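You operate a simulated robot arm through the tools that you are given. There is no shell and no other tool.

The job below is to be done with a simulated robot arm. You get a single attempt, and the scene is never put back.

## Task
Tamp the open carrot tray level on the turn plate, then turn it a quarter.
Fine: use the tamper from the long drawer, put it back in and shut the drawer; spill nothing. Where these are worked on the way, their far stop is far enough and under half their travel is too little: long drawer.

Only the result counts: the job must be done as asked and must still hold three seconds after the hand-in. Knocking over, shifting, dropping, spilling or breaking anything else fails it.

## Robot
A 6-joint arm with a two-finger gripper, fixed in place. Base frame: the origin is on the floor under the middle of its stand, x ahead of it, y to its left, z up. Units: cm, rad, N and s.
It reaches about 141.7 cm from its shoulder. Its first joint turns from -2.897 to 2.897 rad. Payload 3.43 kg.
The TCP is the grasp point between the finger pads, 2 cm short of the fingertips. In the tool frame z runs along the fingers and y along their closing line. The gripper opens to 19 cm; its body begins 24.8 cm behind the TCP.
Orientation is that of the tool frame in the base frame, as [roll, pitch, yaw] about the fixed x, y, z axes, in that order (R = Rz(yaw) Ry(pitch) Rx(roll)). With the fingers straight down and closing along the base's y, the tool's x points along the base's -x, its y along +y and its z along -z.

## Interface
- The arm moves only by the tool move_arm. Its arguments are lists of equal length, an entry for each row: "rotation": the turn, a rotation vector about the tool's x, y, z in units of 45 degrees (1.0 is 45 degrees), a list of three; "delta_pos": the shift along the tool's x, y, z in units of 100 mm (1.0 is 100 mm), a list of three; "fingers": the gripper command, from -1 (fully open) to 1 (shut), values between in proportion. In form: {"rotation": [[rx, ry, rz], ...], "delta_pos": [[x, y, z], ...], "fingers": [fingers, ...]}. A call has 1 to 20 rows; each row is the pose to reach, as a shift and turn from the pose commanded when the call began, along the tool's axes at that moment. A call with a number of a shift or a turn outside -1 to 1 is refused whole. A row lasts 0.2 s, in which the tool goes at most 5 cm and 0.15 rad; a call with a longer step from one row to the next is refused whole, and so is a gripper value outside its range. Where a pose cannot be reached the arm comes as near as it can. A force on the tool above 60 N (or 10 N above the force at the start of the call, whichever is more), or a blocked arm, ends the call early, and 0.2 s more pass. Each finger travels about 15.3 cm/s and halts on what it meets, pressing with about 39 N; the grip force reading is that of the motor and also rises with nothing between the fingers. The clock runs only during rows and for 0.2 s after the last one: add rows that repeat a pose to give the fingers time. It gives the time, the measured TCP pose, the force on the tool (base axes), the opening and the grip force at its end, in the units of the frame above (readings bear some noise), with the torque about the TCP (base axes, N m) and any sound that the robot's microphone picked up.
- Cameras (640 x 400 px; columns grow to the right, rows downward): "scene" is fixed at [23.69, -65.78, 156.74]; the picture's right is [0.79, -0.61, 0.00], its down [-0.43, -0.56, -0.70] and it looks along [0.43, 0.56, -0.71] (base axes); focal length 309 px, centre (320, 200). "wrist" rides on the gripper at [7, -0.8, -28.8] in the tool frame; the picture's right is [0.12, 0.99, 0.00], its down [-0.96, 0.12, -0.25] and it looks along [-0.24, 0.03, 0.97] (tool axes); focal length 261 px, centre (320, 200). There is no depth. A picture from a camera that has moved, and an enlarged one, comes with that camera's place and axes in the base frame and with its lens. The place of the scene camera against the robot may be out by one fixed shift of up to 2.5 cm in any direction.
- get_image(camera): a new picture of that camera. No time passes.
- lift_body(by): moves the trunk up (or, below 0, down) by that many cm; the arm rides with it, the base frame stays. It gives what a move gives, with no picture.
- enlarge(camera, box): a new picture of the part [left, top, right, bottom] of that camera's present view, enlarged. No time passes.
- finish_job(): hands the job in; it is judged then, once.

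Nothing tells you positions but the pictures and the camera data. Unless the task says otherwise, let go and move clear before handing in.

The tools are called after ">>>" by a JSON object that holds its "op" and its "data". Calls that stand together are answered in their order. move_arm: Moves the arm, as the interface text tells. Its arguments: {"type":"object","properties":{"rotation":{"type":"array","items":{"type":"array","items":{"type":"number"}}},"delta_pos":{"type":"array","items":{"type":"array","items":{"type":"number"}}},"fingers":{"type":"array","items":{"type":"number"}}},"required":["rotation","delta_pos","fingers"]} The other tools are called the same way: lift_body (by) moves the trunk up or down; get_image (camera) takes a picture; enlarge (camera, box) takes an enlarged picture of a part of a camera's view; finish_job () hands the job in.

At the start:

```text
clock: 0.0
tcp_pos: [62.96, -23.62, 119.3]
orientation: [-3.141, -0.001, 3.141]
contact_force: [-0.4, 0.0, 0.5]
ft_torque: [0.06, 0.03, 0.01]
gripper_width: 19.01
gripper_force: 0.1
trunk travel left (down, up): [-20.0, 24.0]
```

scene: 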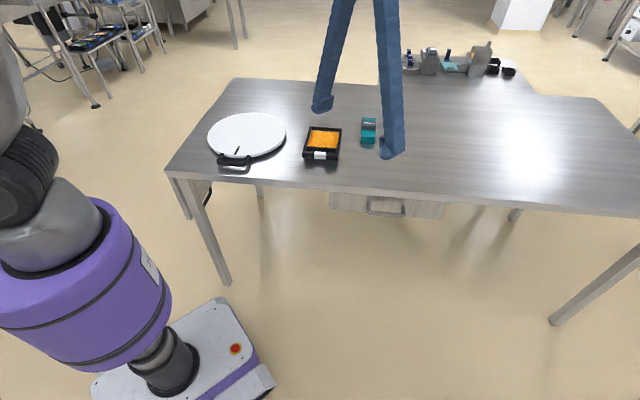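
wrist: 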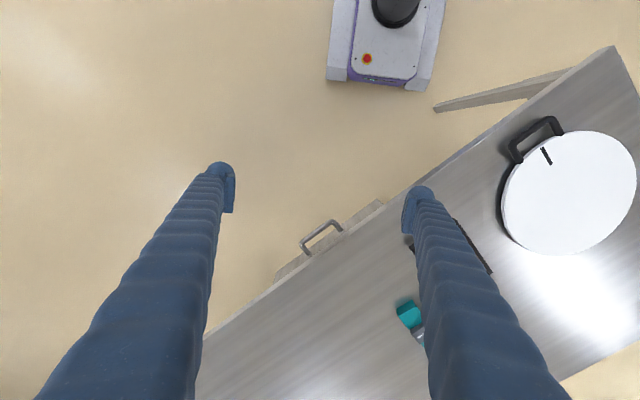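

I see a table with a white turn plate with a black handle, a black tray of orange carrots, a teal item, and a drawer under the table's near edge. I'll look closer before moving.

>>> {"op": "enlarge", "data": {"camera": "scene", "box": [180, 80, 420, 230]}}

>>> {"op": "enlarge", "data": {"camera": "scene", "box": [290, 110, 390, 172]}}

>>> {"op": "enlarge", "data": {"camera": "wrist", "box": [260, 100, 640, 340]}}

>>> {"op": "enlarge", "data": {"camera": "scene", "box": [320, 170, 460, 258]}}

>>> {"op": "enlarge", "data": {"camera": "scene", "box": [380, 30, 540, 130]}}

```text
2.67 times, centred on (300, 155) of scene
camera zoom: at [23.69, -65.78, 156.74], right [0.79, -0.61, 0.0], down [-0.43, -0.56, -0.7], along [0.43, 0.56, -0.71], focal length 824 px, centre (373, 320)
```

zoom: 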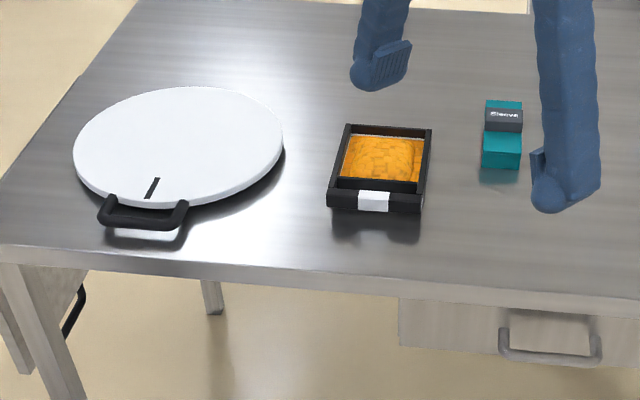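

```text
6.40 times, centred on (340, 141) of scene
camera zoom: at [23.69, -65.78, 156.74], right [0.79, -0.61, 0.0], down [-0.43, -0.56, -0.7], along [0.43, 0.56, -0.71], focal length 1979 px, centre (192, 578)
```

zoom: 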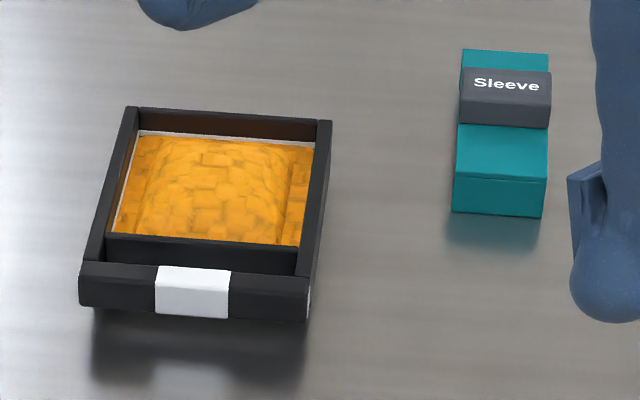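

```text
1.67 times, centred on (450, 220) of wrist
camera zoom: at [55.99, -24.4, 148.05], right [-0.12, 0.99, 0.0], down [0.96, 0.12, 0.25], along [0.24, 0.03, -0.97], focal length 434 px, centre (103, 167)
```

zoom: 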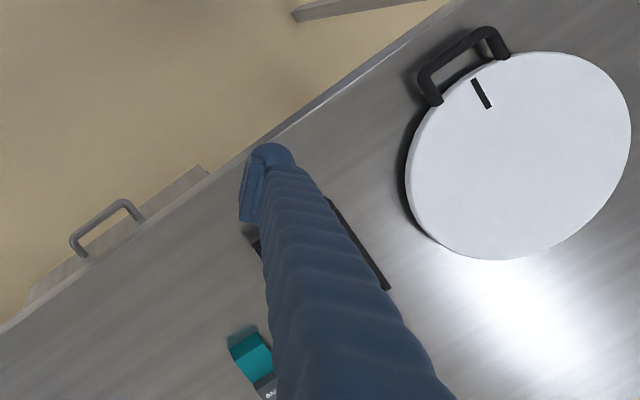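

```text
4.55 times, centred on (390, 214) of scene
camera zoom: at [23.69, -65.78, 156.74], right [0.79, -0.61, 0.0], down [-0.43, -0.56, -0.7], along [0.43, 0.56, -0.71], focal length 1405 px, centre (2, 136)
```

zoom: 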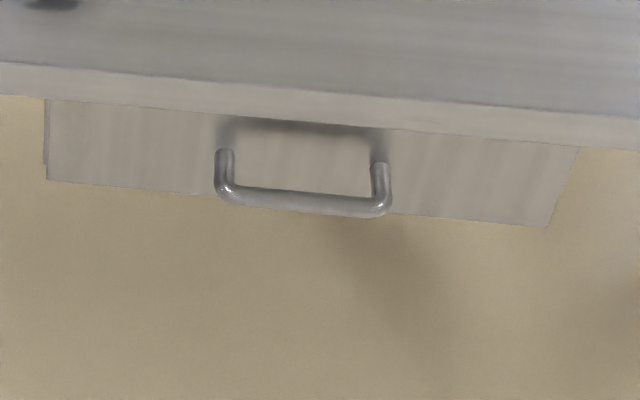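

```text
4.00 times, centred on (460, 80) of scene
camera zoom: at [23.69, -65.78, 156.74], right [0.79, -0.61, 0.0], down [-0.43, -0.56, -0.7], along [0.43, 0.56, -0.71], focal length 1237 px, centre (-240, 680)
```

zoom: 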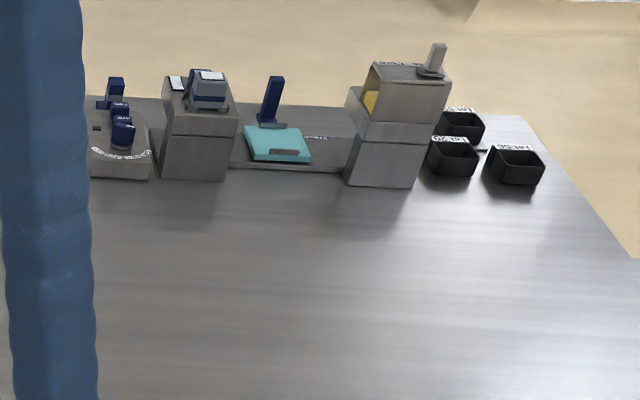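

I take the table's front edge as running at about 45° to the base, with the plate to the left near (60, 25, 95) and the drawer handle near (83, -21, 78). I'll shift the wrist camera sideways to triangulate things.

>>> {"op": "move_arm", "data": {"rotation": [[0, 0, 0], [0, 0, 0], [0, 0, 0], [0, 0, 0]], "delta_pos": [[0, 0.3, 0], [0, 0.6, 0], [0, 1.0, 0], [0, 1.0, 0]], "fingers": [-1, -1, -1, -1]}}

>>> {"op": "get_image", "data": {"camera": "wrist"}}

```text
clock: 1.0
tcp_pos: [63.05, -13.38, 119.42]
orientation: [3.14, 0.0, -3.142]
contact_force: [0.3, 0.6, 0.5]
ft_torque: [-0.14, -0.01, -0.03]
gripper_width: 19.0
gripper_force: 0.1
trunk travel left (down, up): [-20.0, 24.0]
```

```text
taken
camera wrist: at [55.97, -14.27, 148.13], right [-0.12, 0.99, 0.0], down [0.96, 0.12, 0.25], along [0.25, 0.03, -0.97], focal length 261 px, centre (320, 200)
```

wrist: 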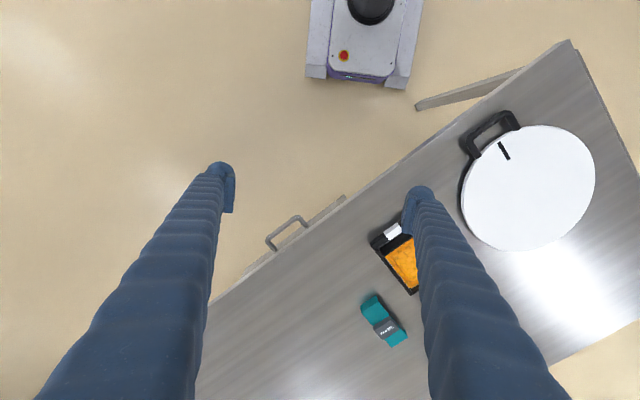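

The plate, tray, sleeve and drawer handle come into view; I'll shift another 10 cm left to see the tray clear of the finger.

>>> {"op": "move_arm", "data": {"rotation": [[0, 0, 0], [0, 0, 0], [0, 0, 0], [0, 0, 0], [0, 0, 0]], "delta_pos": [[0, 0.3, 0], [0, 0.6, 0], [0, 1.0, 0], [0, 1.0, 0], [0, 1.0, 0]], "fingers": [-1, -1, -1, -1, -1]}}

>>> {"op": "get_image", "data": {"camera": "wrist"}}

>>> {"op": "enlarge", "data": {"camera": "wrist", "box": [230, 180, 430, 305]}}

>>> {"op": "enlarge", "data": {"camera": "wrist", "box": [400, 80, 600, 205]}}

>>> {"op": "enlarge", "data": {"camera": "wrist", "box": [180, 180, 340, 280]}}

```text
clock: 2.2
tcp_pos: [62.9, -3.65, 119.3]
orientation: [3.14, 0.0, -3.14]
contact_force: [0.5, -0.3, 0.1]
ft_torque: [0.08, 0.01, 0.03]
gripper_width: 19.01
gripper_force: 0.1
trunk travel left (down, up): [-20.0, 24.0]
```

```text
taken
camera wrist: at [55.97, -4.5, 148.09], right [-0.12, 0.99, 0.0], down [0.96, 0.11, 0.25], along [0.25, 0.03, -0.97], focal length 261 px, centre (320, 200)
```

wrist: 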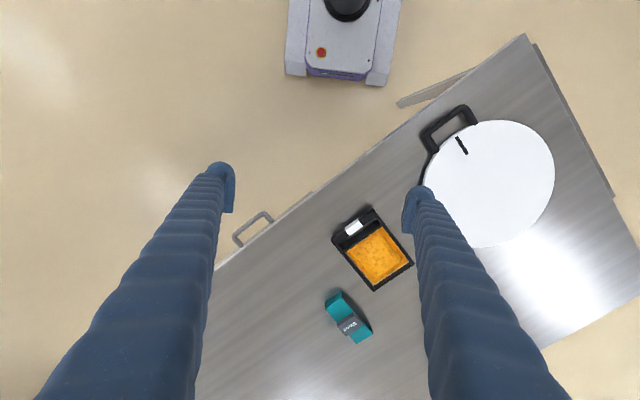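

```text
3.20 times, centred on (330, 242) of wrist
camera zoom: at [55.97, -4.5, 148.09], right [-0.12, 0.99, 0.0], down [0.96, 0.11, 0.25], along [0.25, 0.03, -0.97], focal length 834 px, centre (288, 64)
```

zoom: 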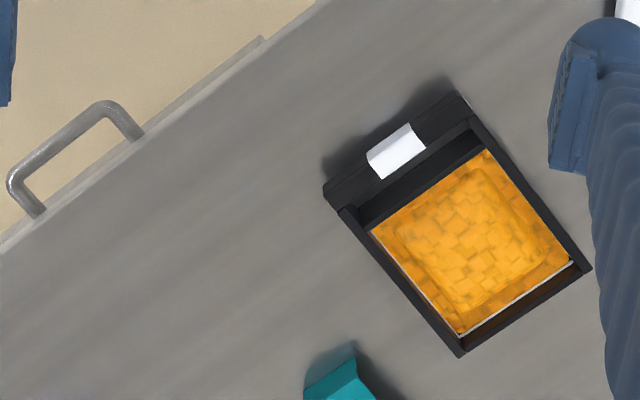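

```text
3.20 times, centred on (500, 142) of wrist
camera zoom: at [55.97, -4.5, 148.09], right [-0.12, 0.99, 0.0], down [0.96, 0.11, 0.25], along [0.25, 0.03, -0.97], focal length 834 px, centre (-256, 384)
```

zoom: 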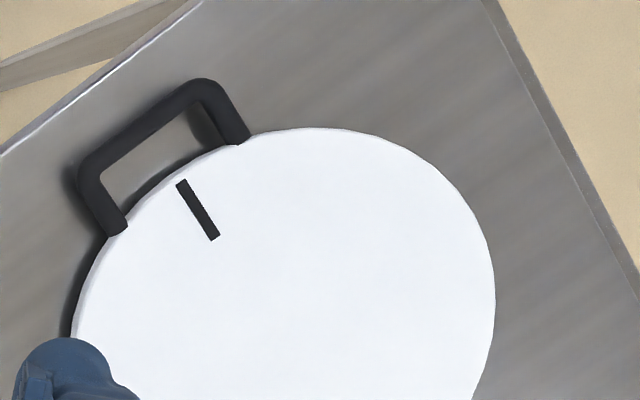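

```text
4.00 times, centred on (260, 230) of wrist
camera zoom: at [55.97, -4.5, 148.09], right [-0.12, 0.99, 0.0], down [0.96, 0.11, 0.25], along [0.25, 0.03, -0.97], focal length 1043 px, centre (560, 80)
```

zoom: 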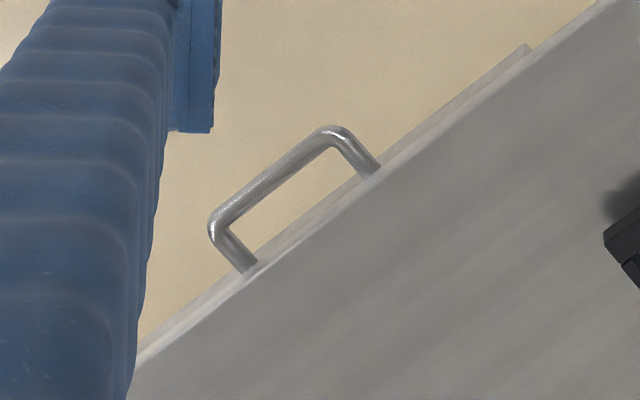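

The tray sits near (83, 12), about 12.5 × 18 cm and aligned with the 45° table. I'll turn the gripper 45° to match and move above the tray.

>>> {"op": "move_arm", "data": {"rotation": [[0, 0, -0.15], [0, 0, -0.33], [0, 0, -0.5], [0, 0, -0.67], [0, 0, -0.84], [0, 0, -1.0], [0, 0, -1.0]], "delta_pos": [[-0.15, 0.15, 0], [-0.3, 0.3, 0], [-0.45, 0.45, 0], [-0.6, 0.6, 0], [-0.8, 0.8, 0], [-1.0, 1.0, 0], [-1.0, 1.0, 0]], "fingers": [-1, -1, -1, -1, -1, -1, -1]}}

>>> {"op": "get_image", "data": {"camera": "wrist"}}

>>> {"op": "get_image", "data": {"camera": "scene"}}

```text
clock: 3.8
tcp_pos: [72.99, 6.4, 119.38]
orientation: [3.141, 0.001, -2.354]
contact_force: [-0.2, -0.1, 0.2]
ft_torque: [-0.03, -0.04, -0.01]
gripper_width: 19.02
gripper_force: 0.1
trunk travel left (down, up): [-20.0, 24.0]
```

```text
taken
camera wrist: at [68.75, 0.85, 148.17], right [-0.79, 0.62, 0.0], down [0.6, 0.76, 0.25], along [0.15, 0.19, -0.97], focal length 261 px, centre (320, 200)
```

wrist: 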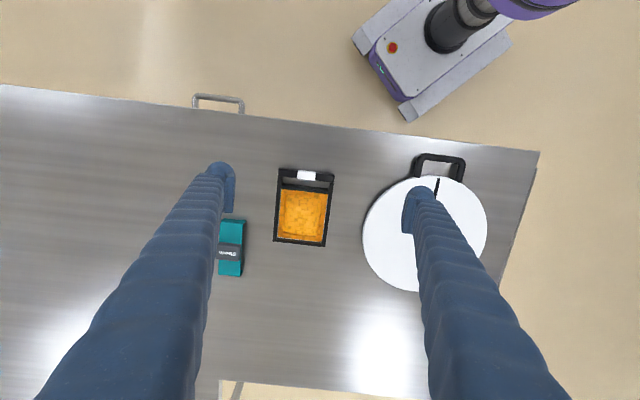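

```text
taken
```

scene: 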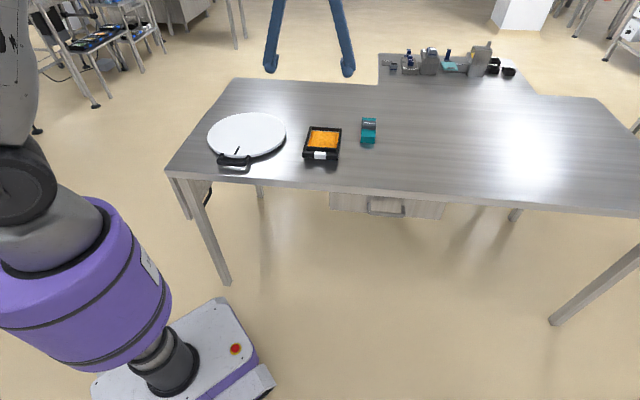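

The gripper is now aligned with the table. I'll zoom in for measurements.

>>> {"op": "enlarge", "data": {"camera": "wrist", "box": [240, 150, 368, 230]}}

>>> {"op": "enlarge", "data": {"camera": "wrist", "box": [350, 130, 510, 230]}}

>>> {"op": "enlarge", "data": {"camera": "wrist", "box": [150, 70, 310, 170]}}

>>> {"op": "enlarge", "data": {"camera": "wrist", "box": [240, 190, 368, 270]}}

```text
5.00 times, centred on (304, 190) of wrist
camera zoom: at [68.75, 0.85, 148.17], right [-0.79, 0.62, 0.0], down [0.6, 0.76, 0.25], along [0.15, 0.19, -0.97], focal length 1303 px, centre (400, 250)
```

zoom: 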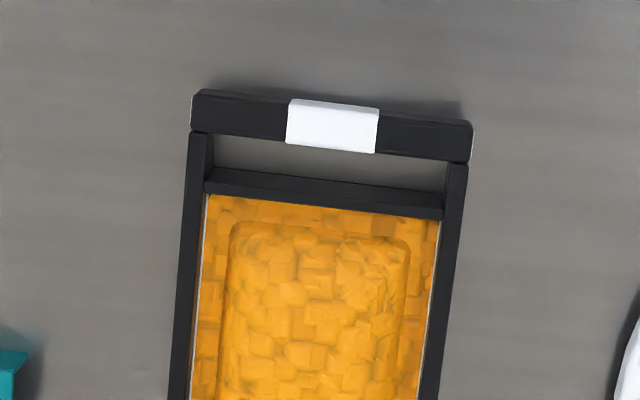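

```text
4.00 times, centred on (430, 180) of wrist
camera zoom: at [68.75, 0.85, 148.17], right [-0.79, 0.62, 0.0], down [0.6, 0.76, 0.25], along [0.15, 0.19, -0.97], focal length 1043 px, centre (-120, 280)
```

zoom: 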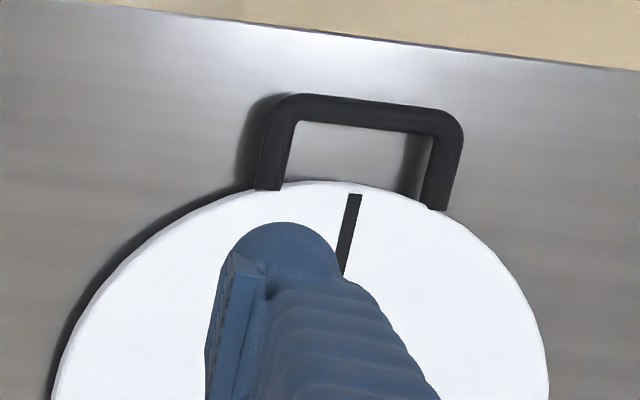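

```text
4.00 times, centred on (230, 120) of wrist
camera zoom: at [68.75, 0.85, 148.17], right [-0.79, 0.62, 0.0], down [0.6, 0.76, 0.25], along [0.15, 0.19, -0.97], focal length 1043 px, centre (680, 520)
```

zoom: 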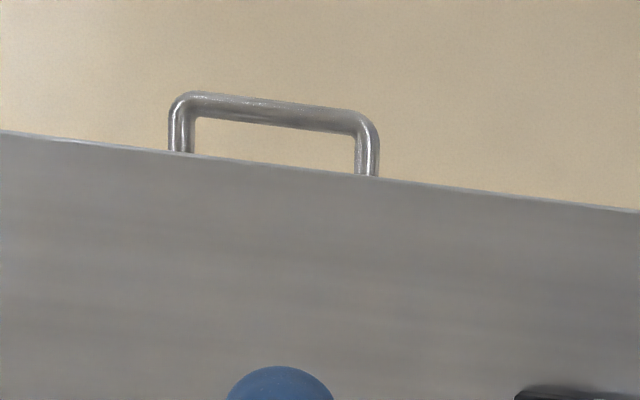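

```text
5.00 times, centred on (304, 230) of wrist
camera zoom: at [68.75, 0.85, 148.17], right [-0.79, 0.62, 0.0], down [0.6, 0.76, 0.25], along [0.15, 0.19, -0.97], focal length 1303 px, centre (400, 50)
```

zoom: 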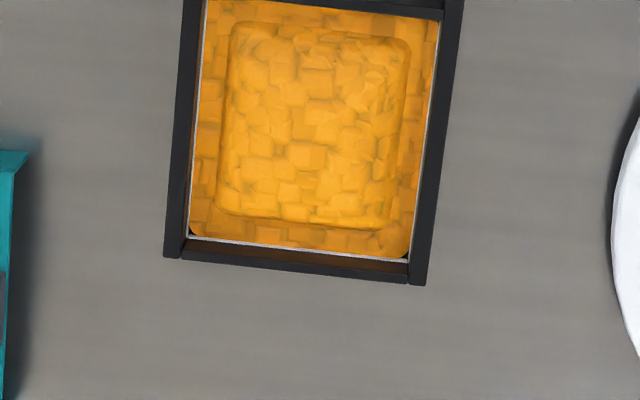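

The tray has a bar handle at its front and mounded carrots. I'll move above the container's middle with the fingers at about 16 cm and look from nearer.

>>> {"op": "move_arm", "data": {"rotation": [[0, 0, 0], [0, 0, 0], [0, 0, 0], [0, 0, 0]], "delta_pos": [[-0.3, -0.1, 0.2], [-0.65, -0.2, 0.5], [-1.0, -0.3, 0.9], [-1.0, -0.3, 0.9]], "fingers": [-0.8, -0.7, -0.684, -0.684]}}

>>> {"op": "get_image", "data": {"camera": "wrist"}}

>>> {"op": "get_image", "data": {"camera": "scene"}}

```text
refused: row 3 steps farther than a row can; nothing moved
```

```text
taken
camera wrist: at [68.75, 0.85, 148.17], right [-0.79, 0.62, 0.0], down [0.6, 0.76, 0.25], along [0.15, 0.19, -0.97], focal length 261 px, centre (320, 200)
```

wrist: 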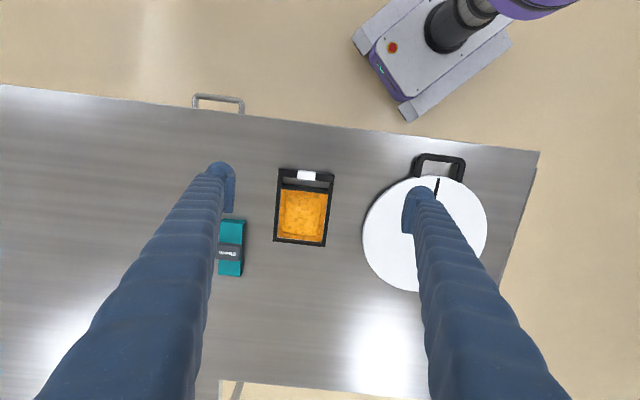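

```text
taken
```

scene: 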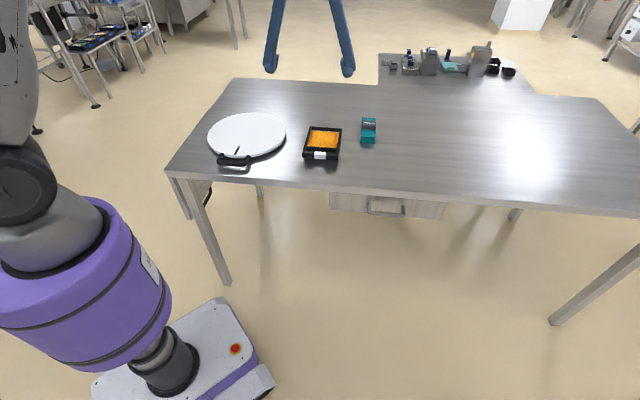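

The step was too long for a row; nothing moved. I'll repeat the move toward the tray with smaller steps.

>>> {"op": "move_arm", "data": {"rotation": [[0, 0, 0], [0, 0, 0], [0, 0, 0], [0, 0, 0], [0, 0, 0], [0, 0, 0]], "delta_pos": [[-0.2, -0.06, 0.18], [-0.45, -0.12, 0.4], [-0.7, -0.2, 0.6], [-0.9, -0.27, 0.8], [-1.0, -0.3, 0.9], [-1.0, -0.3, 0.9]], "fingers": [-0.8, -0.7, -0.684, -0.684, -0.684, -0.684]}}

>>> {"op": "get_image", "data": {"camera": "wrist"}}

>>> {"op": "get_image", "data": {"camera": "scene"}}

```text
clock: 5.2
tcp_pos: [82.39, 11.28, 110.29]
orientation: [-3.141, 0.001, -2.357]
contact_force: [-0.3, 0.3, -0.9]
ft_torque: [0.0, 0.01, -0.03]
gripper_width: 15.98
gripper_force: 0.0
trunk travel left (down, up): [-20.0, 24.0]
```

```text
taken
camera wrist: at [77.9, 5.79, 139.13], right [-0.79, 0.62, 0.0], down [0.6, 0.76, 0.25], along [0.15, 0.19, -0.97], focal length 261 px, centre (320, 200)
```

wrist: 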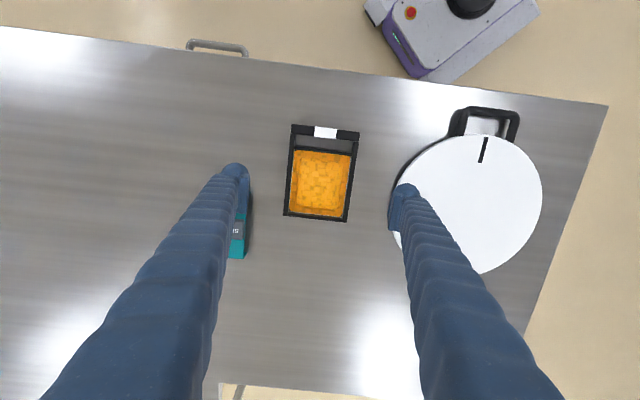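

```text
taken
```

scene: 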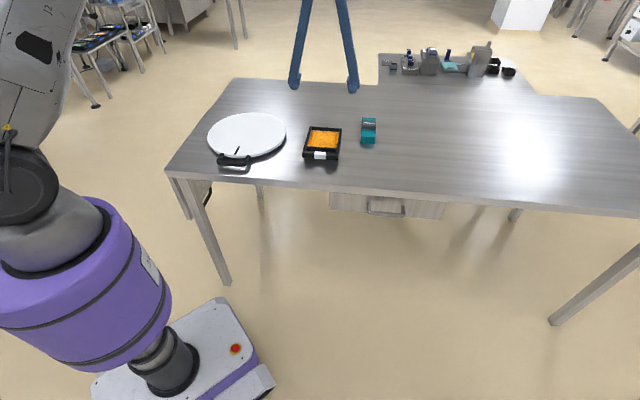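

>>> {"op": "enlarge", "data": {"camera": "wrist", "box": [256, 110, 400, 200]}}

>>> {"op": "enlarge", "data": {"camera": "wrist", "box": [256, 150, 400, 240]}}

>>> {"op": "enlarge", "data": {"camera": "wrist", "box": [380, 80, 620, 230]}}

```text
4.44 times, centred on (328, 155) of wrist
camera zoom: at [77.9, 5.79, 139.13], right [-0.79, 0.62, 0.0], down [0.6, 0.76, 0.25], along [0.15, 0.19, -0.97], focal length 1158 px, centre (284, 400)
```

zoom: 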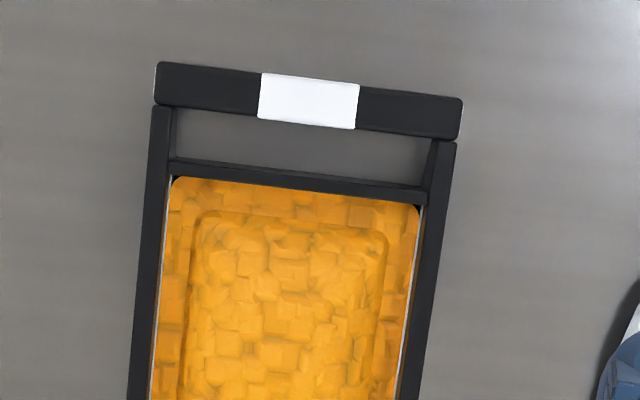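

```text
4.44 times, centred on (328, 195) of wrist
camera zoom: at [77.9, 5.79, 139.13], right [-0.79, 0.62, 0.0], down [0.6, 0.76, 0.25], along [0.15, 0.19, -0.97], focal length 1158 px, centre (284, 222)
```

zoom: 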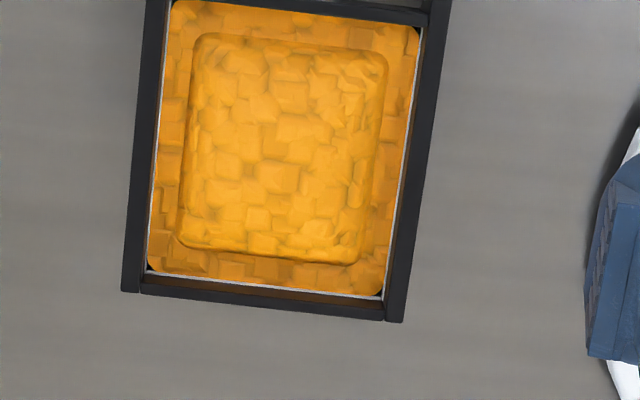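

```text
2.67 times, centred on (500, 155) of wrist
camera zoom: at [77.9, 5.79, 139.13], right [-0.79, 0.62, 0.0], down [0.6, 0.76, 0.25], along [0.15, 0.19, -0.97], focal length 695 px, centre (-160, 320)
```

zoom: 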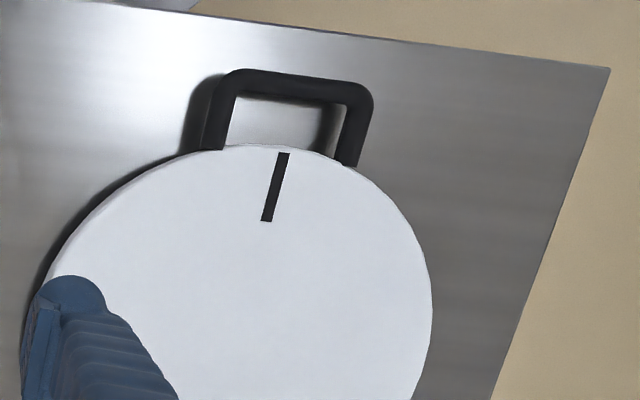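

Tray rim is at about z = 89, the table at 83.4, and the plate top at 87.2 with its centre near (63.5, 36.5). I'll descend straddling the tray's side walls.

>>> {"op": "move_arm", "data": {"rotation": [[0, 0, 0], [0, 0, 0], [0, 0, 0], [0, 0, 0], [0, 0, 0]], "delta_pos": [[-0.1, 0.01, 0.2], [-0.2, 0.02, 0.5], [-0.23, 0.02, 0.8], [-0.23, 0.02, 1.0], [-0.23, 0.02, 1.0]], "fingers": [-0.684, -0.684, -0.684, -0.684, -0.684]}}

>>> {"op": "move_arm", "data": {"rotation": [[0, 0, 0], [0, 0, 0], [0, 0, 0], [0, 0, 0]], "delta_pos": [[0, 0, 0.2], [0, 0, 0.5], [0, 0, 0.8], [0, 0, 0.8]], "fingers": [-0.684, -0.684, -0.684, -0.684]}}

>>> {"op": "get_image", "data": {"camera": "wrist"}}

>>> {"op": "enlarge", "data": {"camera": "scene", "box": [250, 90, 410, 190]}}

```text
clock: 6.4
tcp_pos: [83.64, 13.18, 100.29]
orientation: [3.141, 0.0, -2.356]
contact_force: [1.0, -0.7, -0.6]
ft_torque: [0.0, 0.01, -0.01]
gripper_width: 16.0
gripper_force: 0.1
trunk travel left (down, up): [-20.0, 24.0]
```

```text
clock: 7.4
tcp_pos: [83.63, 13.09, 92.36]
orientation: [-3.141, 0.0, -2.357]
contact_force: [0.0, 0.4, -0.7]
ft_torque: [-0.02, -0.01, 0.0]
gripper_width: 16.0
gripper_force: 0.0
trunk travel left (down, up): [-20.0, 24.0]
```

```text
taken
camera wrist: at [79.3, 7.61, 121.08], right [-0.79, 0.62, 0.0], down [0.6, 0.76, 0.25], along [0.15, 0.19, -0.97], focal length 261 px, centre (320, 200)
```

wrist: 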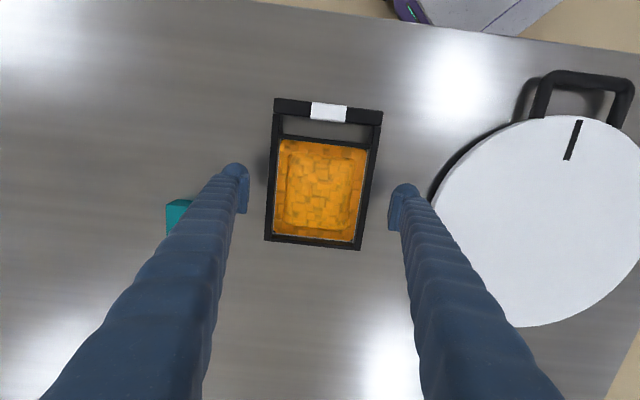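

```text
4.00 times, centred on (330, 140) of scene
camera zoom: at [23.69, -65.78, 156.74], right [0.79, -0.61, 0.0], down [-0.43, -0.56, -0.7], along [0.43, 0.56, -0.71], focal length 1237 px, centre (280, 440)
```

zoom: 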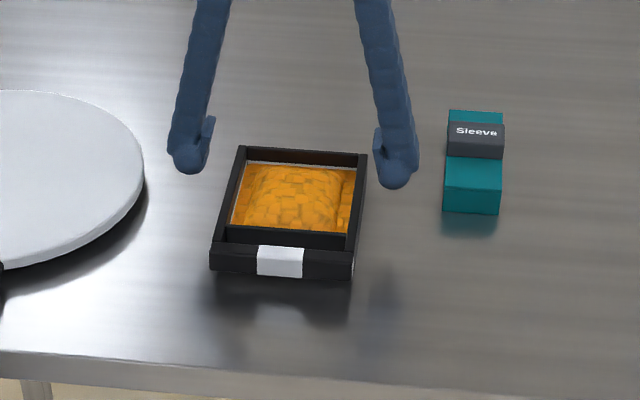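

The fingers straddle the tray evenly. I'll descend to mid-wall height and close.

>>> {"op": "move_arm", "data": {"rotation": [[0, 0, 0], [0, 0, 0], [0, 0, 0], [0, 0, 0]], "delta_pos": [[0, 0, 0.15], [0, 0, 0.35], [0, 0, 0.55], [0, 0, 0.55]], "fingers": [-0.684, -0.684, -0.684, -0.684]}}

>>> {"op": "get_image", "data": {"camera": "wrist"}}

>>> {"op": "enlarge", "data": {"camera": "scene", "box": [250, 90, 410, 190]}}

```text
clock: 8.4
tcp_pos: [83.66, 13.05, 86.72]
orientation: [-3.142, 0.002, -2.354]
contact_force: [0.2, 0.6, 0.2]
ft_torque: [-0.01, 0.0, 0.0]
gripper_width: 15.98
gripper_force: 0.1
trunk travel left (down, up): [-20.0, 24.0]
```

```text
taken
camera wrist: at [79.34, 7.58, 115.52], right [-0.79, 0.62, 0.0], down [0.6, 0.76, 0.25], along [0.15, 0.19, -0.97], focal length 261 px, centre (320, 200)
```

wrist: 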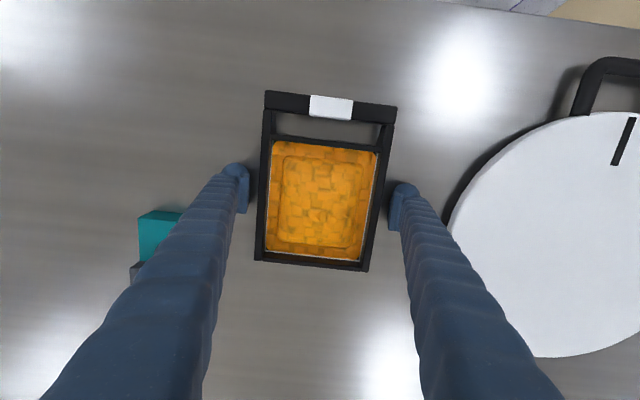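

```text
4.00 times, centred on (330, 140) of scene
camera zoom: at [23.69, -65.78, 156.74], right [0.79, -0.61, 0.0], down [-0.43, -0.56, -0.7], along [0.43, 0.56, -0.71], focal length 1237 px, centre (280, 440)
```

zoom: 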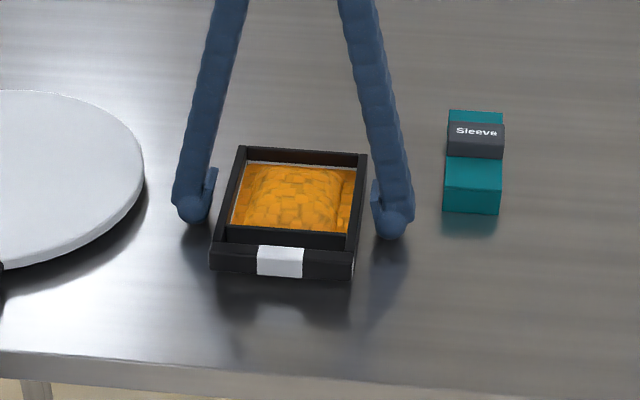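

>>> {"op": "move_arm", "data": {"rotation": [[0, 0, 0], [0, 0, 0], [0, 0, 0], [0, 0, 0], [0, 0, 0], [0, 0, 0]], "delta_pos": [[0, 0, 0], [0, 0, 0], [0, 0, 0], [0, 0, 0], [0, 0, 0], [0, 0, 0]], "fingers": [-0.55, -0.42, -0.3, -0.1, 0.2, 0.2]}}

>>> {"op": "get_image", "data": {"camera": "wrist"}}

>>> {"op": "enlarge", "data": {"camera": "scene", "box": [250, 90, 410, 190]}}

```text
clock: 9.8
tcp_pos: [83.73, 13.05, 86.72]
orientation: [-3.141, 0.0, -2.356]
contact_force: [0.4, -0.2, 3.7]
ft_torque: [0.09, 0.0, 0.1]
gripper_width: 13.63
gripper_force: 38.9
trunk travel left (down, up): [-20.0, 24.0]
```

```text
taken
camera wrist: at [79.34, 7.56, 115.55], right [-0.79, 0.62, 0.0], down [0.6, 0.76, 0.25], along [0.15, 0.19, -0.97], focal length 261 px, centre (320, 200)
```

wrist: 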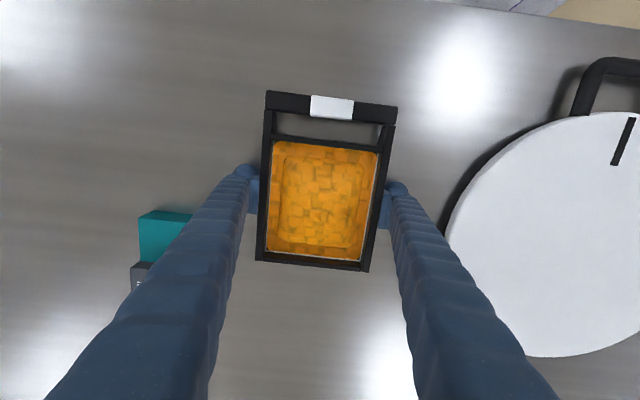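

```text
4.00 times, centred on (330, 140) of scene
camera zoom: at [23.69, -65.78, 156.74], right [0.79, -0.61, 0.0], down [-0.43, -0.56, -0.7], along [0.43, 0.56, -0.71], focal length 1237 px, centre (280, 440)
```

zoom: 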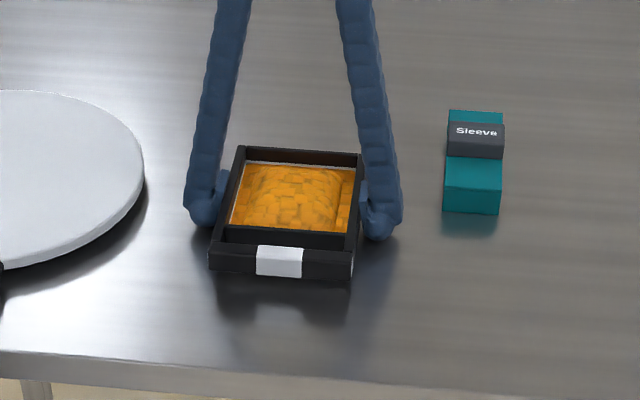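

Gripped at 13.6 cm. I'll lift slowly and check it stays level.

>>> {"op": "move_arm", "data": {"rotation": [[0, 0, 0], [0, 0, 0], [0, 0, 0], [0, 0, 0], [0, 0, 0], [0, 0, 0]], "delta_pos": [[0, 0, -0.05], [0, 0, -0.12], [0, 0, -0.2], [0, 0, -0.27], [0, 0, -0.3], [0, 0, -0.3]], "fingers": [0.2, 0.2, 0.2, 0.2, 0.2, 0.2]}}

>>> {"op": "get_image", "data": {"camera": "wrist"}}

>>> {"op": "enlarge", "data": {"camera": "scene", "box": [250, 90, 410, 190]}}

```text
clock: 11.2
tcp_pos: [83.67, 13.1, 89.72]
orientation: [-3.141, -0.001, -2.356]
contact_force: [0.0, 0.8, -2.7]
ft_torque: [0.04, 0.0, -0.01]
gripper_width: 13.63
gripper_force: 39.4
trunk travel left (down, up): [-20.0, 24.0]
```

```text
taken
camera wrist: at [79.34, 7.57, 118.54], right [-0.79, 0.62, 0.0], down [0.6, 0.76, 0.25], along [0.15, 0.19, -0.97], focal length 261 px, centre (320, 200)
```

wrist: 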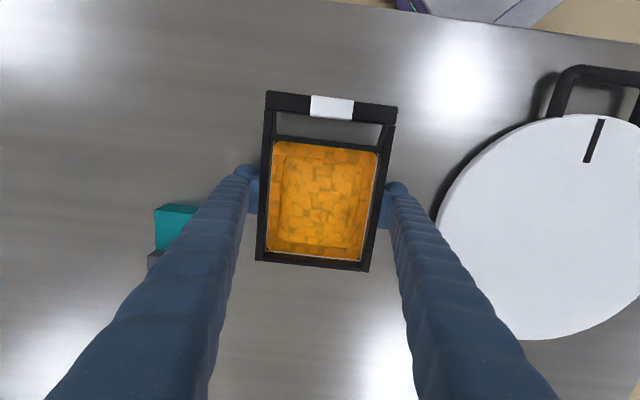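

```text
4.00 times, centred on (330, 140) of scene
camera zoom: at [23.69, -65.78, 156.74], right [0.79, -0.61, 0.0], down [-0.43, -0.56, -0.7], along [0.43, 0.56, -0.71], focal length 1237 px, centre (280, 440)
```

zoom: 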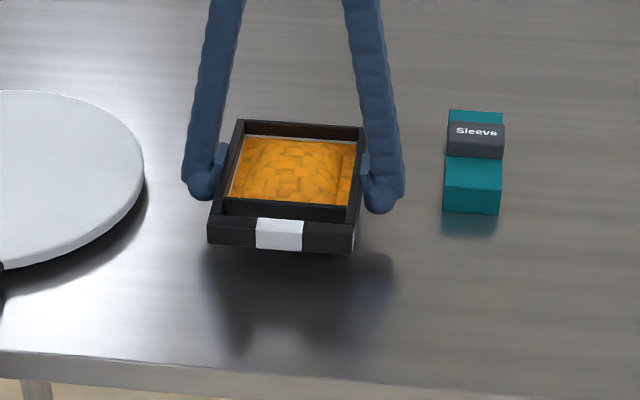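

The tray lifts level. I'll raise it further and carry it slowly to the left over the plate.

>>> {"op": "move_arm", "data": {"rotation": [[0, 0, 0], [0, 0, 0], [0, 0, 0], [0, 0, 0], [0, 0, 0], [0, 0, 0], [0, 0, 0]], "delta_pos": [[0, 0, -0.06], [0, 0, -0.16], [0, 0, -0.28], [0, 0, -0.4], [0, 0, -0.5], [0, 0, -0.55], [0, 0, -0.55]], "fingers": [0.2, 0.2, 0.2, 0.2, 0.2, 0.2, 0.2]}}

>>> {"op": "move_arm", "data": {"rotation": [[0, 0, 0], [0, 0, 0], [0, 0, 0], [0, 0, 0], [0, 0, 0], [0, 0, 0], [0, 0, 0], [0, 0, 0]], "delta_pos": [[0, 0.06, 0], [0, 0.18, 0], [0, 0.35, 0], [0, 0.55, 0], [0, 0.75, 0], [0, 0.9, 0], [0, 0.98, 0], [0, 1.0, 0]], "fingers": [0.2, 0.2, 0.2, 0.2, 0.2, 0.2, 0.2, 0.2]}}

>>> {"op": "move_arm", "data": {"rotation": [[0, 0, 0], [0, 0, 0], [0, 0, 0], [0, 0, 0], [0, 0, 0], [0, 0, 0], [0, 0, 0], [0, 0, 0]], "delta_pos": [[-0.01, 0.06, 0], [-0.05, 0.18, 0], [-0.1, 0.35, 0], [-0.17, 0.55, 0], [-0.23, 0.75, 0], [-0.28, 0.9, 0], [-0.3, 0.98, 0], [-0.31, 1.0, 0]], "fingers": [0.2, 0.2, 0.2, 0.2, 0.2, 0.2, 0.2, 0.2]}}

>>> {"op": "get_image", "data": {"camera": "wrist"}}

>>> {"op": "get_image", "data": {"camera": "scene"}}

```text
clock: 12.8
tcp_pos: [83.73, 13.21, 95.25]
orientation: [-3.141, 0.0, -2.356]
contact_force: [-1.0, 0.3, -2.2]
ft_torque: [0.0, -0.02, -0.01]
gripper_width: 13.6
gripper_force: 38.5
trunk travel left (down, up): [-20.0, 24.0]
```

```text
clock: 14.6
tcp_pos: [76.59, 20.17, 95.39]
orientation: [-3.142, 0.001, -2.356]
contact_force: [0.1, 0.7, -3.0]
ft_torque: [0.02, 0.02, 0.04]
gripper_width: 13.61
gripper_force: 39.1
trunk travel left (down, up): [-20.0, 24.0]
```

```text
clock: 16.4
tcp_pos: [71.65, 29.34, 95.28]
orientation: [-3.14, -0.002, -2.357]
contact_force: [0.1, -1.0, -3.3]
ft_torque: [-0.01, -0.03, 0.03]
gripper_width: 13.6
gripper_force: 39.4
trunk travel left (down, up): [-20.0, 24.0]
```

```text
taken
camera wrist: at [67.36, 23.92, 124.1], right [-0.79, 0.62, 0.0], down [0.6, 0.76, 0.25], along [0.15, 0.19, -0.97], focal length 261 px, centre (320, 200)
```

wrist: 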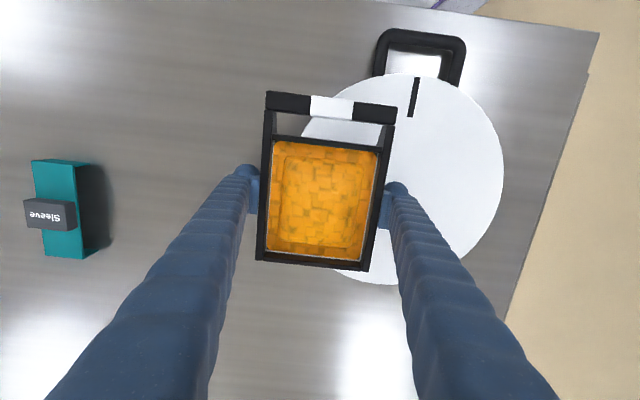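

```text
taken
```

scene: 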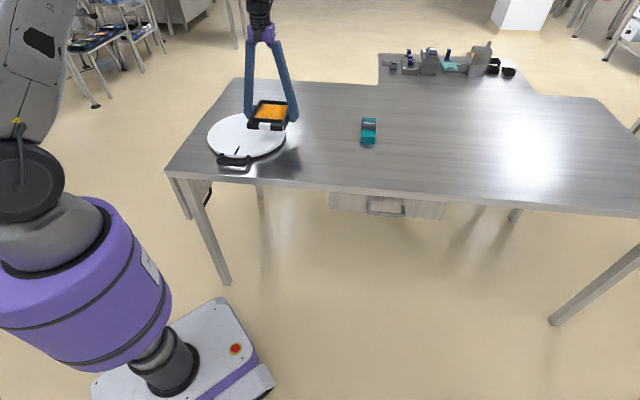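

The tray is level above the plate's right half. I'll move the last 10.8 cm to the plate centre and start lowering.

>>> {"op": "move_arm", "data": {"rotation": [[0, 0, 0], [0, 0, 0], [0, 0, 0], [0, 0, 0], [0, 0, 0], [0, 0, 0], [0, 0, 0], [0, 0, 0]], "delta_pos": [[0, 0.06, 0], [0, 0.18, 0], [0, 0.35, 0], [0, 0.55, 0], [0, 0.75, 0], [0, 0.9, 0], [0, 0.98, 0], [0, 1.0, 0]], "fingers": [0.2, 0.2, 0.2, 0.2, 0.2, 0.2, 0.2, 0.2]}}

>>> {"op": "move_arm", "data": {"rotation": [[0, 0, 0], [0, 0, 0], [0, 0, 0], [0, 0, 0], [0, 0, 0], [0, 0, 0]], "delta_pos": [[0, 0.04, 0.05], [0, 0.08, 0.13], [0, 0.08, 0.23], [0, 0.08, 0.32], [0, 0.08, 0.38], [0, 0.08, 0.38]], "fingers": [0.2, 0.2, 0.2, 0.2, 0.2, 0.2]}}

>>> {"op": "get_image", "data": {"camera": "wrist"}}

>>> {"op": "enlarge", "data": {"camera": "scene", "box": [170, 70, 330, 170]}}

```text
clock: 18.2
tcp_pos: [64.69, 36.57, 95.28]
orientation: [3.141, -0.001, -2.357]
contact_force: [0.3, 0.4, -2.0]
ft_torque: [-0.01, 0.0, -0.01]
gripper_width: 13.57
gripper_force: 38.9
trunk travel left (down, up): [-20.0, 24.0]
```

```text
clock: 19.6
tcp_pos: [64.0, 37.16, 91.49]
orientation: [3.142, -0.002, -2.357]
contact_force: [0.2, -0.3, -3.0]
ft_torque: [-0.02, -0.02, 0.02]
gripper_width: 13.56
gripper_force: 39.1
trunk travel left (down, up): [-20.0, 24.0]
```

```text
taken
camera wrist: at [59.77, 31.58, 120.27], right [-0.79, 0.62, 0.0], down [0.6, 0.76, 0.25], along [0.15, 0.19, -0.97], focal length 261 px, centre (320, 200)
```

wrist: 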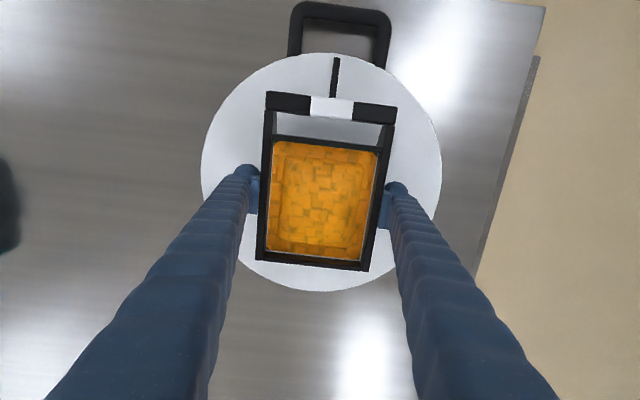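

```text
4.00 times, centred on (250, 120) of scene
camera zoom: at [23.69, -65.78, 156.74], right [0.79, -0.61, 0.0], down [-0.43, -0.56, -0.7], along [0.43, 0.56, -0.71], focal length 1237 px, centre (600, 520)
```

zoom: 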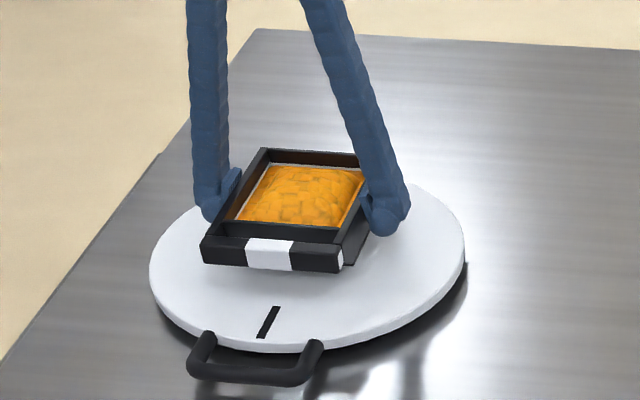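

The tray is centred over the plate. I'll lower it in fine steps watching for contact.

>>> {"op": "move_arm", "data": {"rotation": [[0, 0, 0], [0, 0, 0], [0, 0, 0], [0, 0, 0], [0, 0, 0]], "delta_pos": [[0, 0, 0.02], [0, 0, 0.04], [0, 0, 0.06], [0, 0, 0.07], [0, 0, 0.07]], "fingers": [0.2, 0.2, 0.2, 0.2, 0.2]}}

>>> {"op": "enlarge", "data": {"camera": "scene", "box": [200, 90, 296, 150]}}

```text
clock: 20.8
tcp_pos: [64.26, 37.16, 90.75]
orientation: [-3.141, 0.0, -2.356]
contact_force: [0.3, 1.1, -2.5]
ft_torque: [0.0, 0.0, -0.03]
gripper_width: 13.57
gripper_force: 38.4
trunk travel left (down, up): [-20.0, 24.0]
```

```text
6.67 times, centred on (248, 120) of scene
camera zoom: at [23.69, -65.78, 156.74], right [0.79, -0.61, 0.0], down [-0.43, -0.56, -0.7], along [0.43, 0.56, -0.71], focal length 2061 px, centre (800, 733)
```

zoom: 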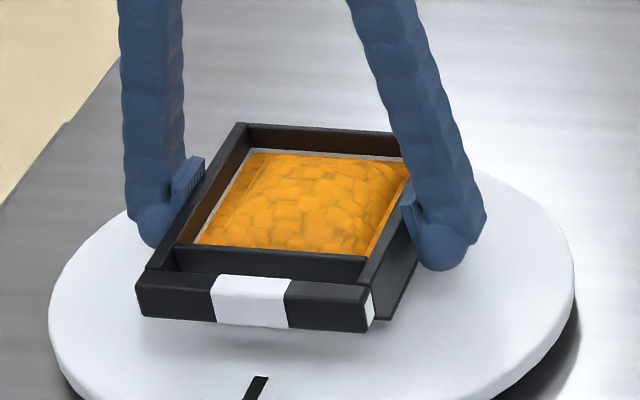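

>>> {"op": "move_arm", "data": {"rotation": [[0, 0, 0], [0, 0, 0], [0, 0, 0], [0, 0, 0]], "delta_pos": [[0, 0, 0.01], [0, 0, 0.025], [0, 0, 0.04], [0, 0, 0.04]], "fingers": [0.2, 0.2, 0.2, 0.2]}}

>>> {"op": "enlarge", "data": {"camera": "scene", "box": [200, 90, 296, 150]}}

```text
clock: 21.8
tcp_pos: [64.08, 37.03, 90.28]
orientation: [3.141, -0.002, -2.356]
contact_force: [-0.9, -0.2, -2.1]
ft_torque: [-0.03, -0.01, -0.02]
gripper_width: 13.54
gripper_force: 39.6
trunk travel left (down, up): [-20.0, 24.0]
```

```text
6.67 times, centred on (248, 120) of scene
camera zoom: at [23.69, -65.78, 156.74], right [0.79, -0.61, 0.0], down [-0.43, -0.56, -0.7], along [0.43, 0.56, -0.71], focal length 2061 px, centre (800, 733)
```

zoom: 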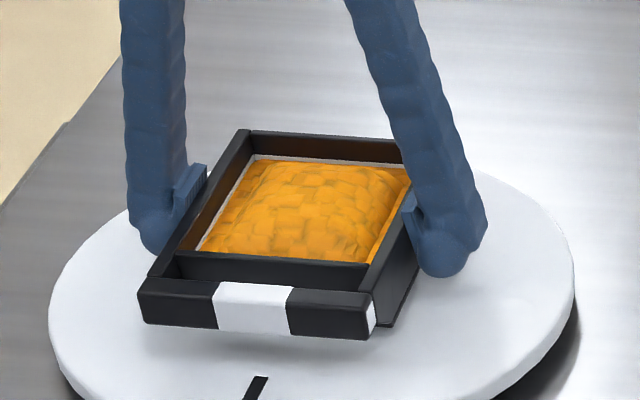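

>>> {"op": "move_arm", "data": {"rotation": [[0, 0, 0], [0, 0, 0], [0, 0, 0], [0, 0, 0]], "delta_pos": [[0, 0, 0.01], [0, 0, 0.02], [0, 0, 0.03], [0, 0, 0.03]], "fingers": [0.2, 0.2, 0.2, 0.2]}}

>>> {"op": "enlarge", "data": {"camera": "scene", "box": [200, 90, 296, 150]}}

```text
clock: 22.8
tcp_pos: [64.12, 37.13, 90.01]
orientation: [3.141, -0.001, -2.355]
contact_force: [0.6, -0.6, -3.9]
ft_torque: [0.01, -0.01, 0.0]
gripper_width: 13.55
gripper_force: 38.9
trunk travel left (down, up): [-20.0, 24.0]
```

```text
6.67 times, centred on (248, 120) of scene
camera zoom: at [23.69, -65.78, 156.74], right [0.79, -0.61, 0.0], down [-0.43, -0.56, -0.7], along [0.43, 0.56, -0.71], focal length 2061 px, centre (800, 733)
```

zoom: 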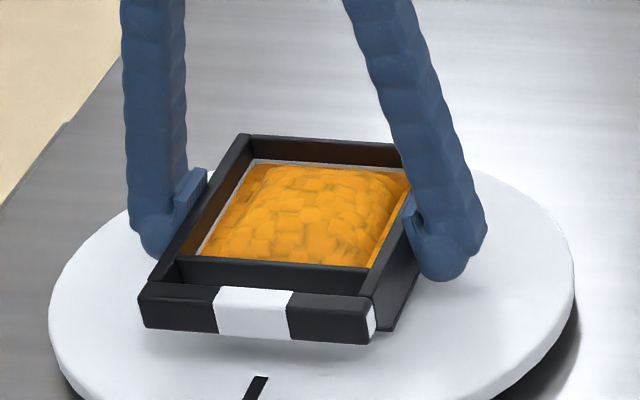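

>>> {"op": "move_arm", "data": {"rotation": [[0, 0, 0], [0, 0, 0], [0, 0, 0], [0, 0, 0], [0, 0, 0]], "delta_pos": [[0, 0, 0.01], [0, 0, 0.02], [0, 0, 0.03], [0, 0, 0.04], [0, 0, 0.04]], "fingers": [0.2, 0.2, 0.2, 0.2, 0.2]}}

>>> {"op": "enlarge", "data": {"camera": "scene", "box": [200, 90, 296, 150]}}

```text
clock: 24.0
tcp_pos: [64.13, 37.22, 89.66]
orientation: [-3.141, -0.003, -2.357]
contact_force: [0.0, -0.9, -2.1]
ft_torque: [0.0, -0.02, -0.02]
gripper_width: 13.53
gripper_force: 39.1
trunk travel left (down, up): [-20.0, 24.0]
```

```text
6.67 times, centred on (248, 120) of scene
camera zoom: at [23.69, -65.78, 156.74], right [0.79, -0.61, 0.0], down [-0.43, -0.56, -0.7], along [0.43, 0.56, -0.71], focal length 2061 px, centre (800, 733)
```

zoom: 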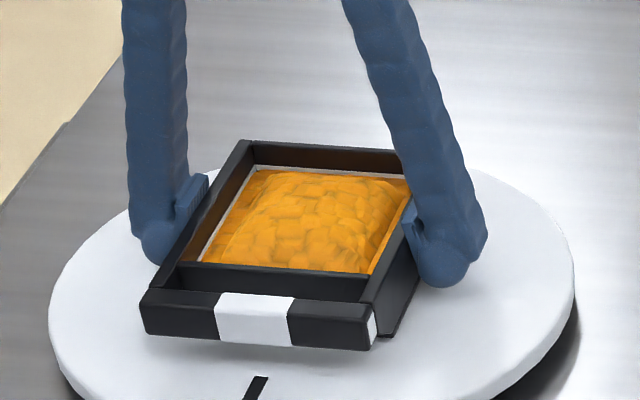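

>>> {"op": "move_arm", "data": {"rotation": [[0, 0, 0], [0, 0, 0], [0, 0, 0], [0, 0, 0], [0, 0, 0]], "delta_pos": [[0, 0, 0.01], [0, 0, 0.02], [0, 0, 0.03], [0, 0, 0.04], [0, 0, 0.04]], "fingers": [0.2, 0.2, 0.2, 0.2, 0.2]}}

>>> {"op": "enlarge", "data": {"camera": "scene", "box": [200, 90, 296, 150]}}

```text
clock: 25.2
tcp_pos: [64.19, 37.19, 89.37]
orientation: [3.141, -0.001, -2.357]
contact_force: [0.3, 1.4, 9.1]
ft_torque: [-0.41, 0.63, -0.05]
gripper_width: 13.54
gripper_force: 39.0
trunk travel left (down, up): [-20.0, 24.0]
```

```text
6.67 times, centred on (248, 120) of scene
camera zoom: at [23.69, -65.78, 156.74], right [0.79, -0.61, 0.0], down [-0.43, -0.56, -0.7], along [0.43, 0.56, -0.71], focal length 2061 px, centre (800, 733)
```

zoom: 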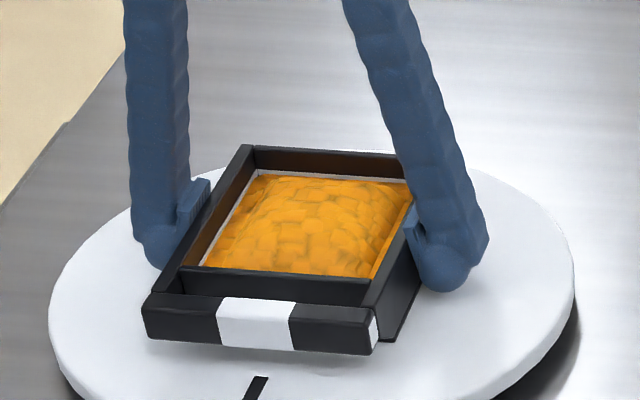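

Contact with the plate at TCP z ≈ 89.4. I'll settle it a hair more and then release.

>>> {"op": "move_arm", "data": {"rotation": [[0, 0, 0], [0, 0, 0], [0, 0, 0]], "delta_pos": [[0, 0, 0.01], [0, 0, 0.01], [0, 0, 0.01]], "fingers": [0.2, 0.2, 0.2]}}

>>> {"op": "move_arm", "data": {"rotation": [[0, 0, 0], [0, 0, 0], [0, 0, 0], [0, 0, 0], [0, 0, 0], [0, 0, 0]], "delta_pos": [[0, 0, 0], [0, 0, 0], [0, 0, 0], [0, 0, 0], [0, 0, 0], [0, 0, 0]], "fingers": [-0.43, -0.46, -0.5, -0.57, -0.65, -0.684]}}

>>> {"op": "get_image", "data": {"camera": "wrist"}}

>>> {"op": "enlarge", "data": {"camera": "scene", "box": [200, 90, 296, 150]}}

```text
clock: 26.0
tcp_pos: [64.15, 37.19, 89.33]
orientation: [-3.14, 0.002, -2.356]
contact_force: [3.4, 0.4, 23.6]
ft_torque: [-0.15, 0.59, -0.02]
gripper_width: 13.53
gripper_force: 38.8
trunk travel left (down, up): [-20.0, 24.0]
```

```text
clock: 27.4
tcp_pos: [64.1, 37.02, 89.1]
orientation: [3.141, 0.0, -2.357]
contact_force: [-0.3, 0.0, -0.2]
ft_torque: [-0.01, 0.02, 0.0]
gripper_width: 16.01
gripper_force: 0.0
trunk travel left (down, up): [-20.0, 24.0]
```

```text
taken
camera wrist: at [59.76, 31.58, 117.96], right [-0.79, 0.62, 0.0], down [0.6, 0.76, 0.25], along [0.15, 0.19, -0.97], focal length 261 px, centre (320, 200)
```

wrist: 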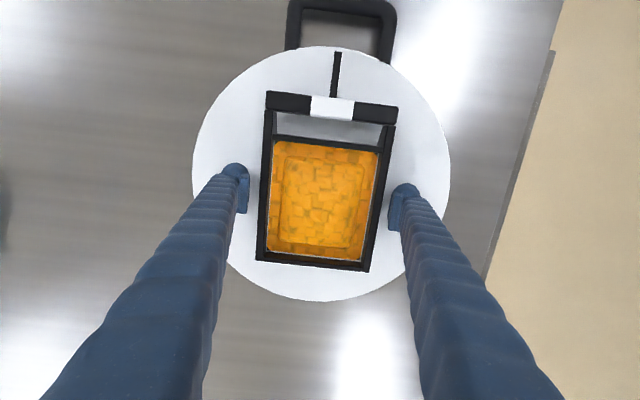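

```text
6.67 times, centred on (248, 120) of scene
camera zoom: at [23.69, -65.78, 156.74], right [0.79, -0.61, 0.0], down [-0.43, -0.56, -0.7], along [0.43, 0.56, -0.71], focal length 2061 px, centre (800, 733)
```

zoom: 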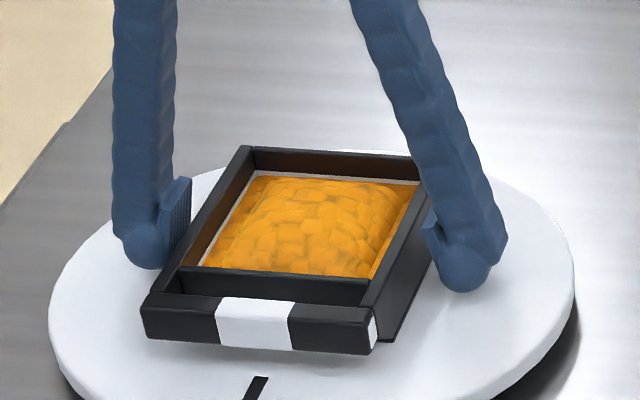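

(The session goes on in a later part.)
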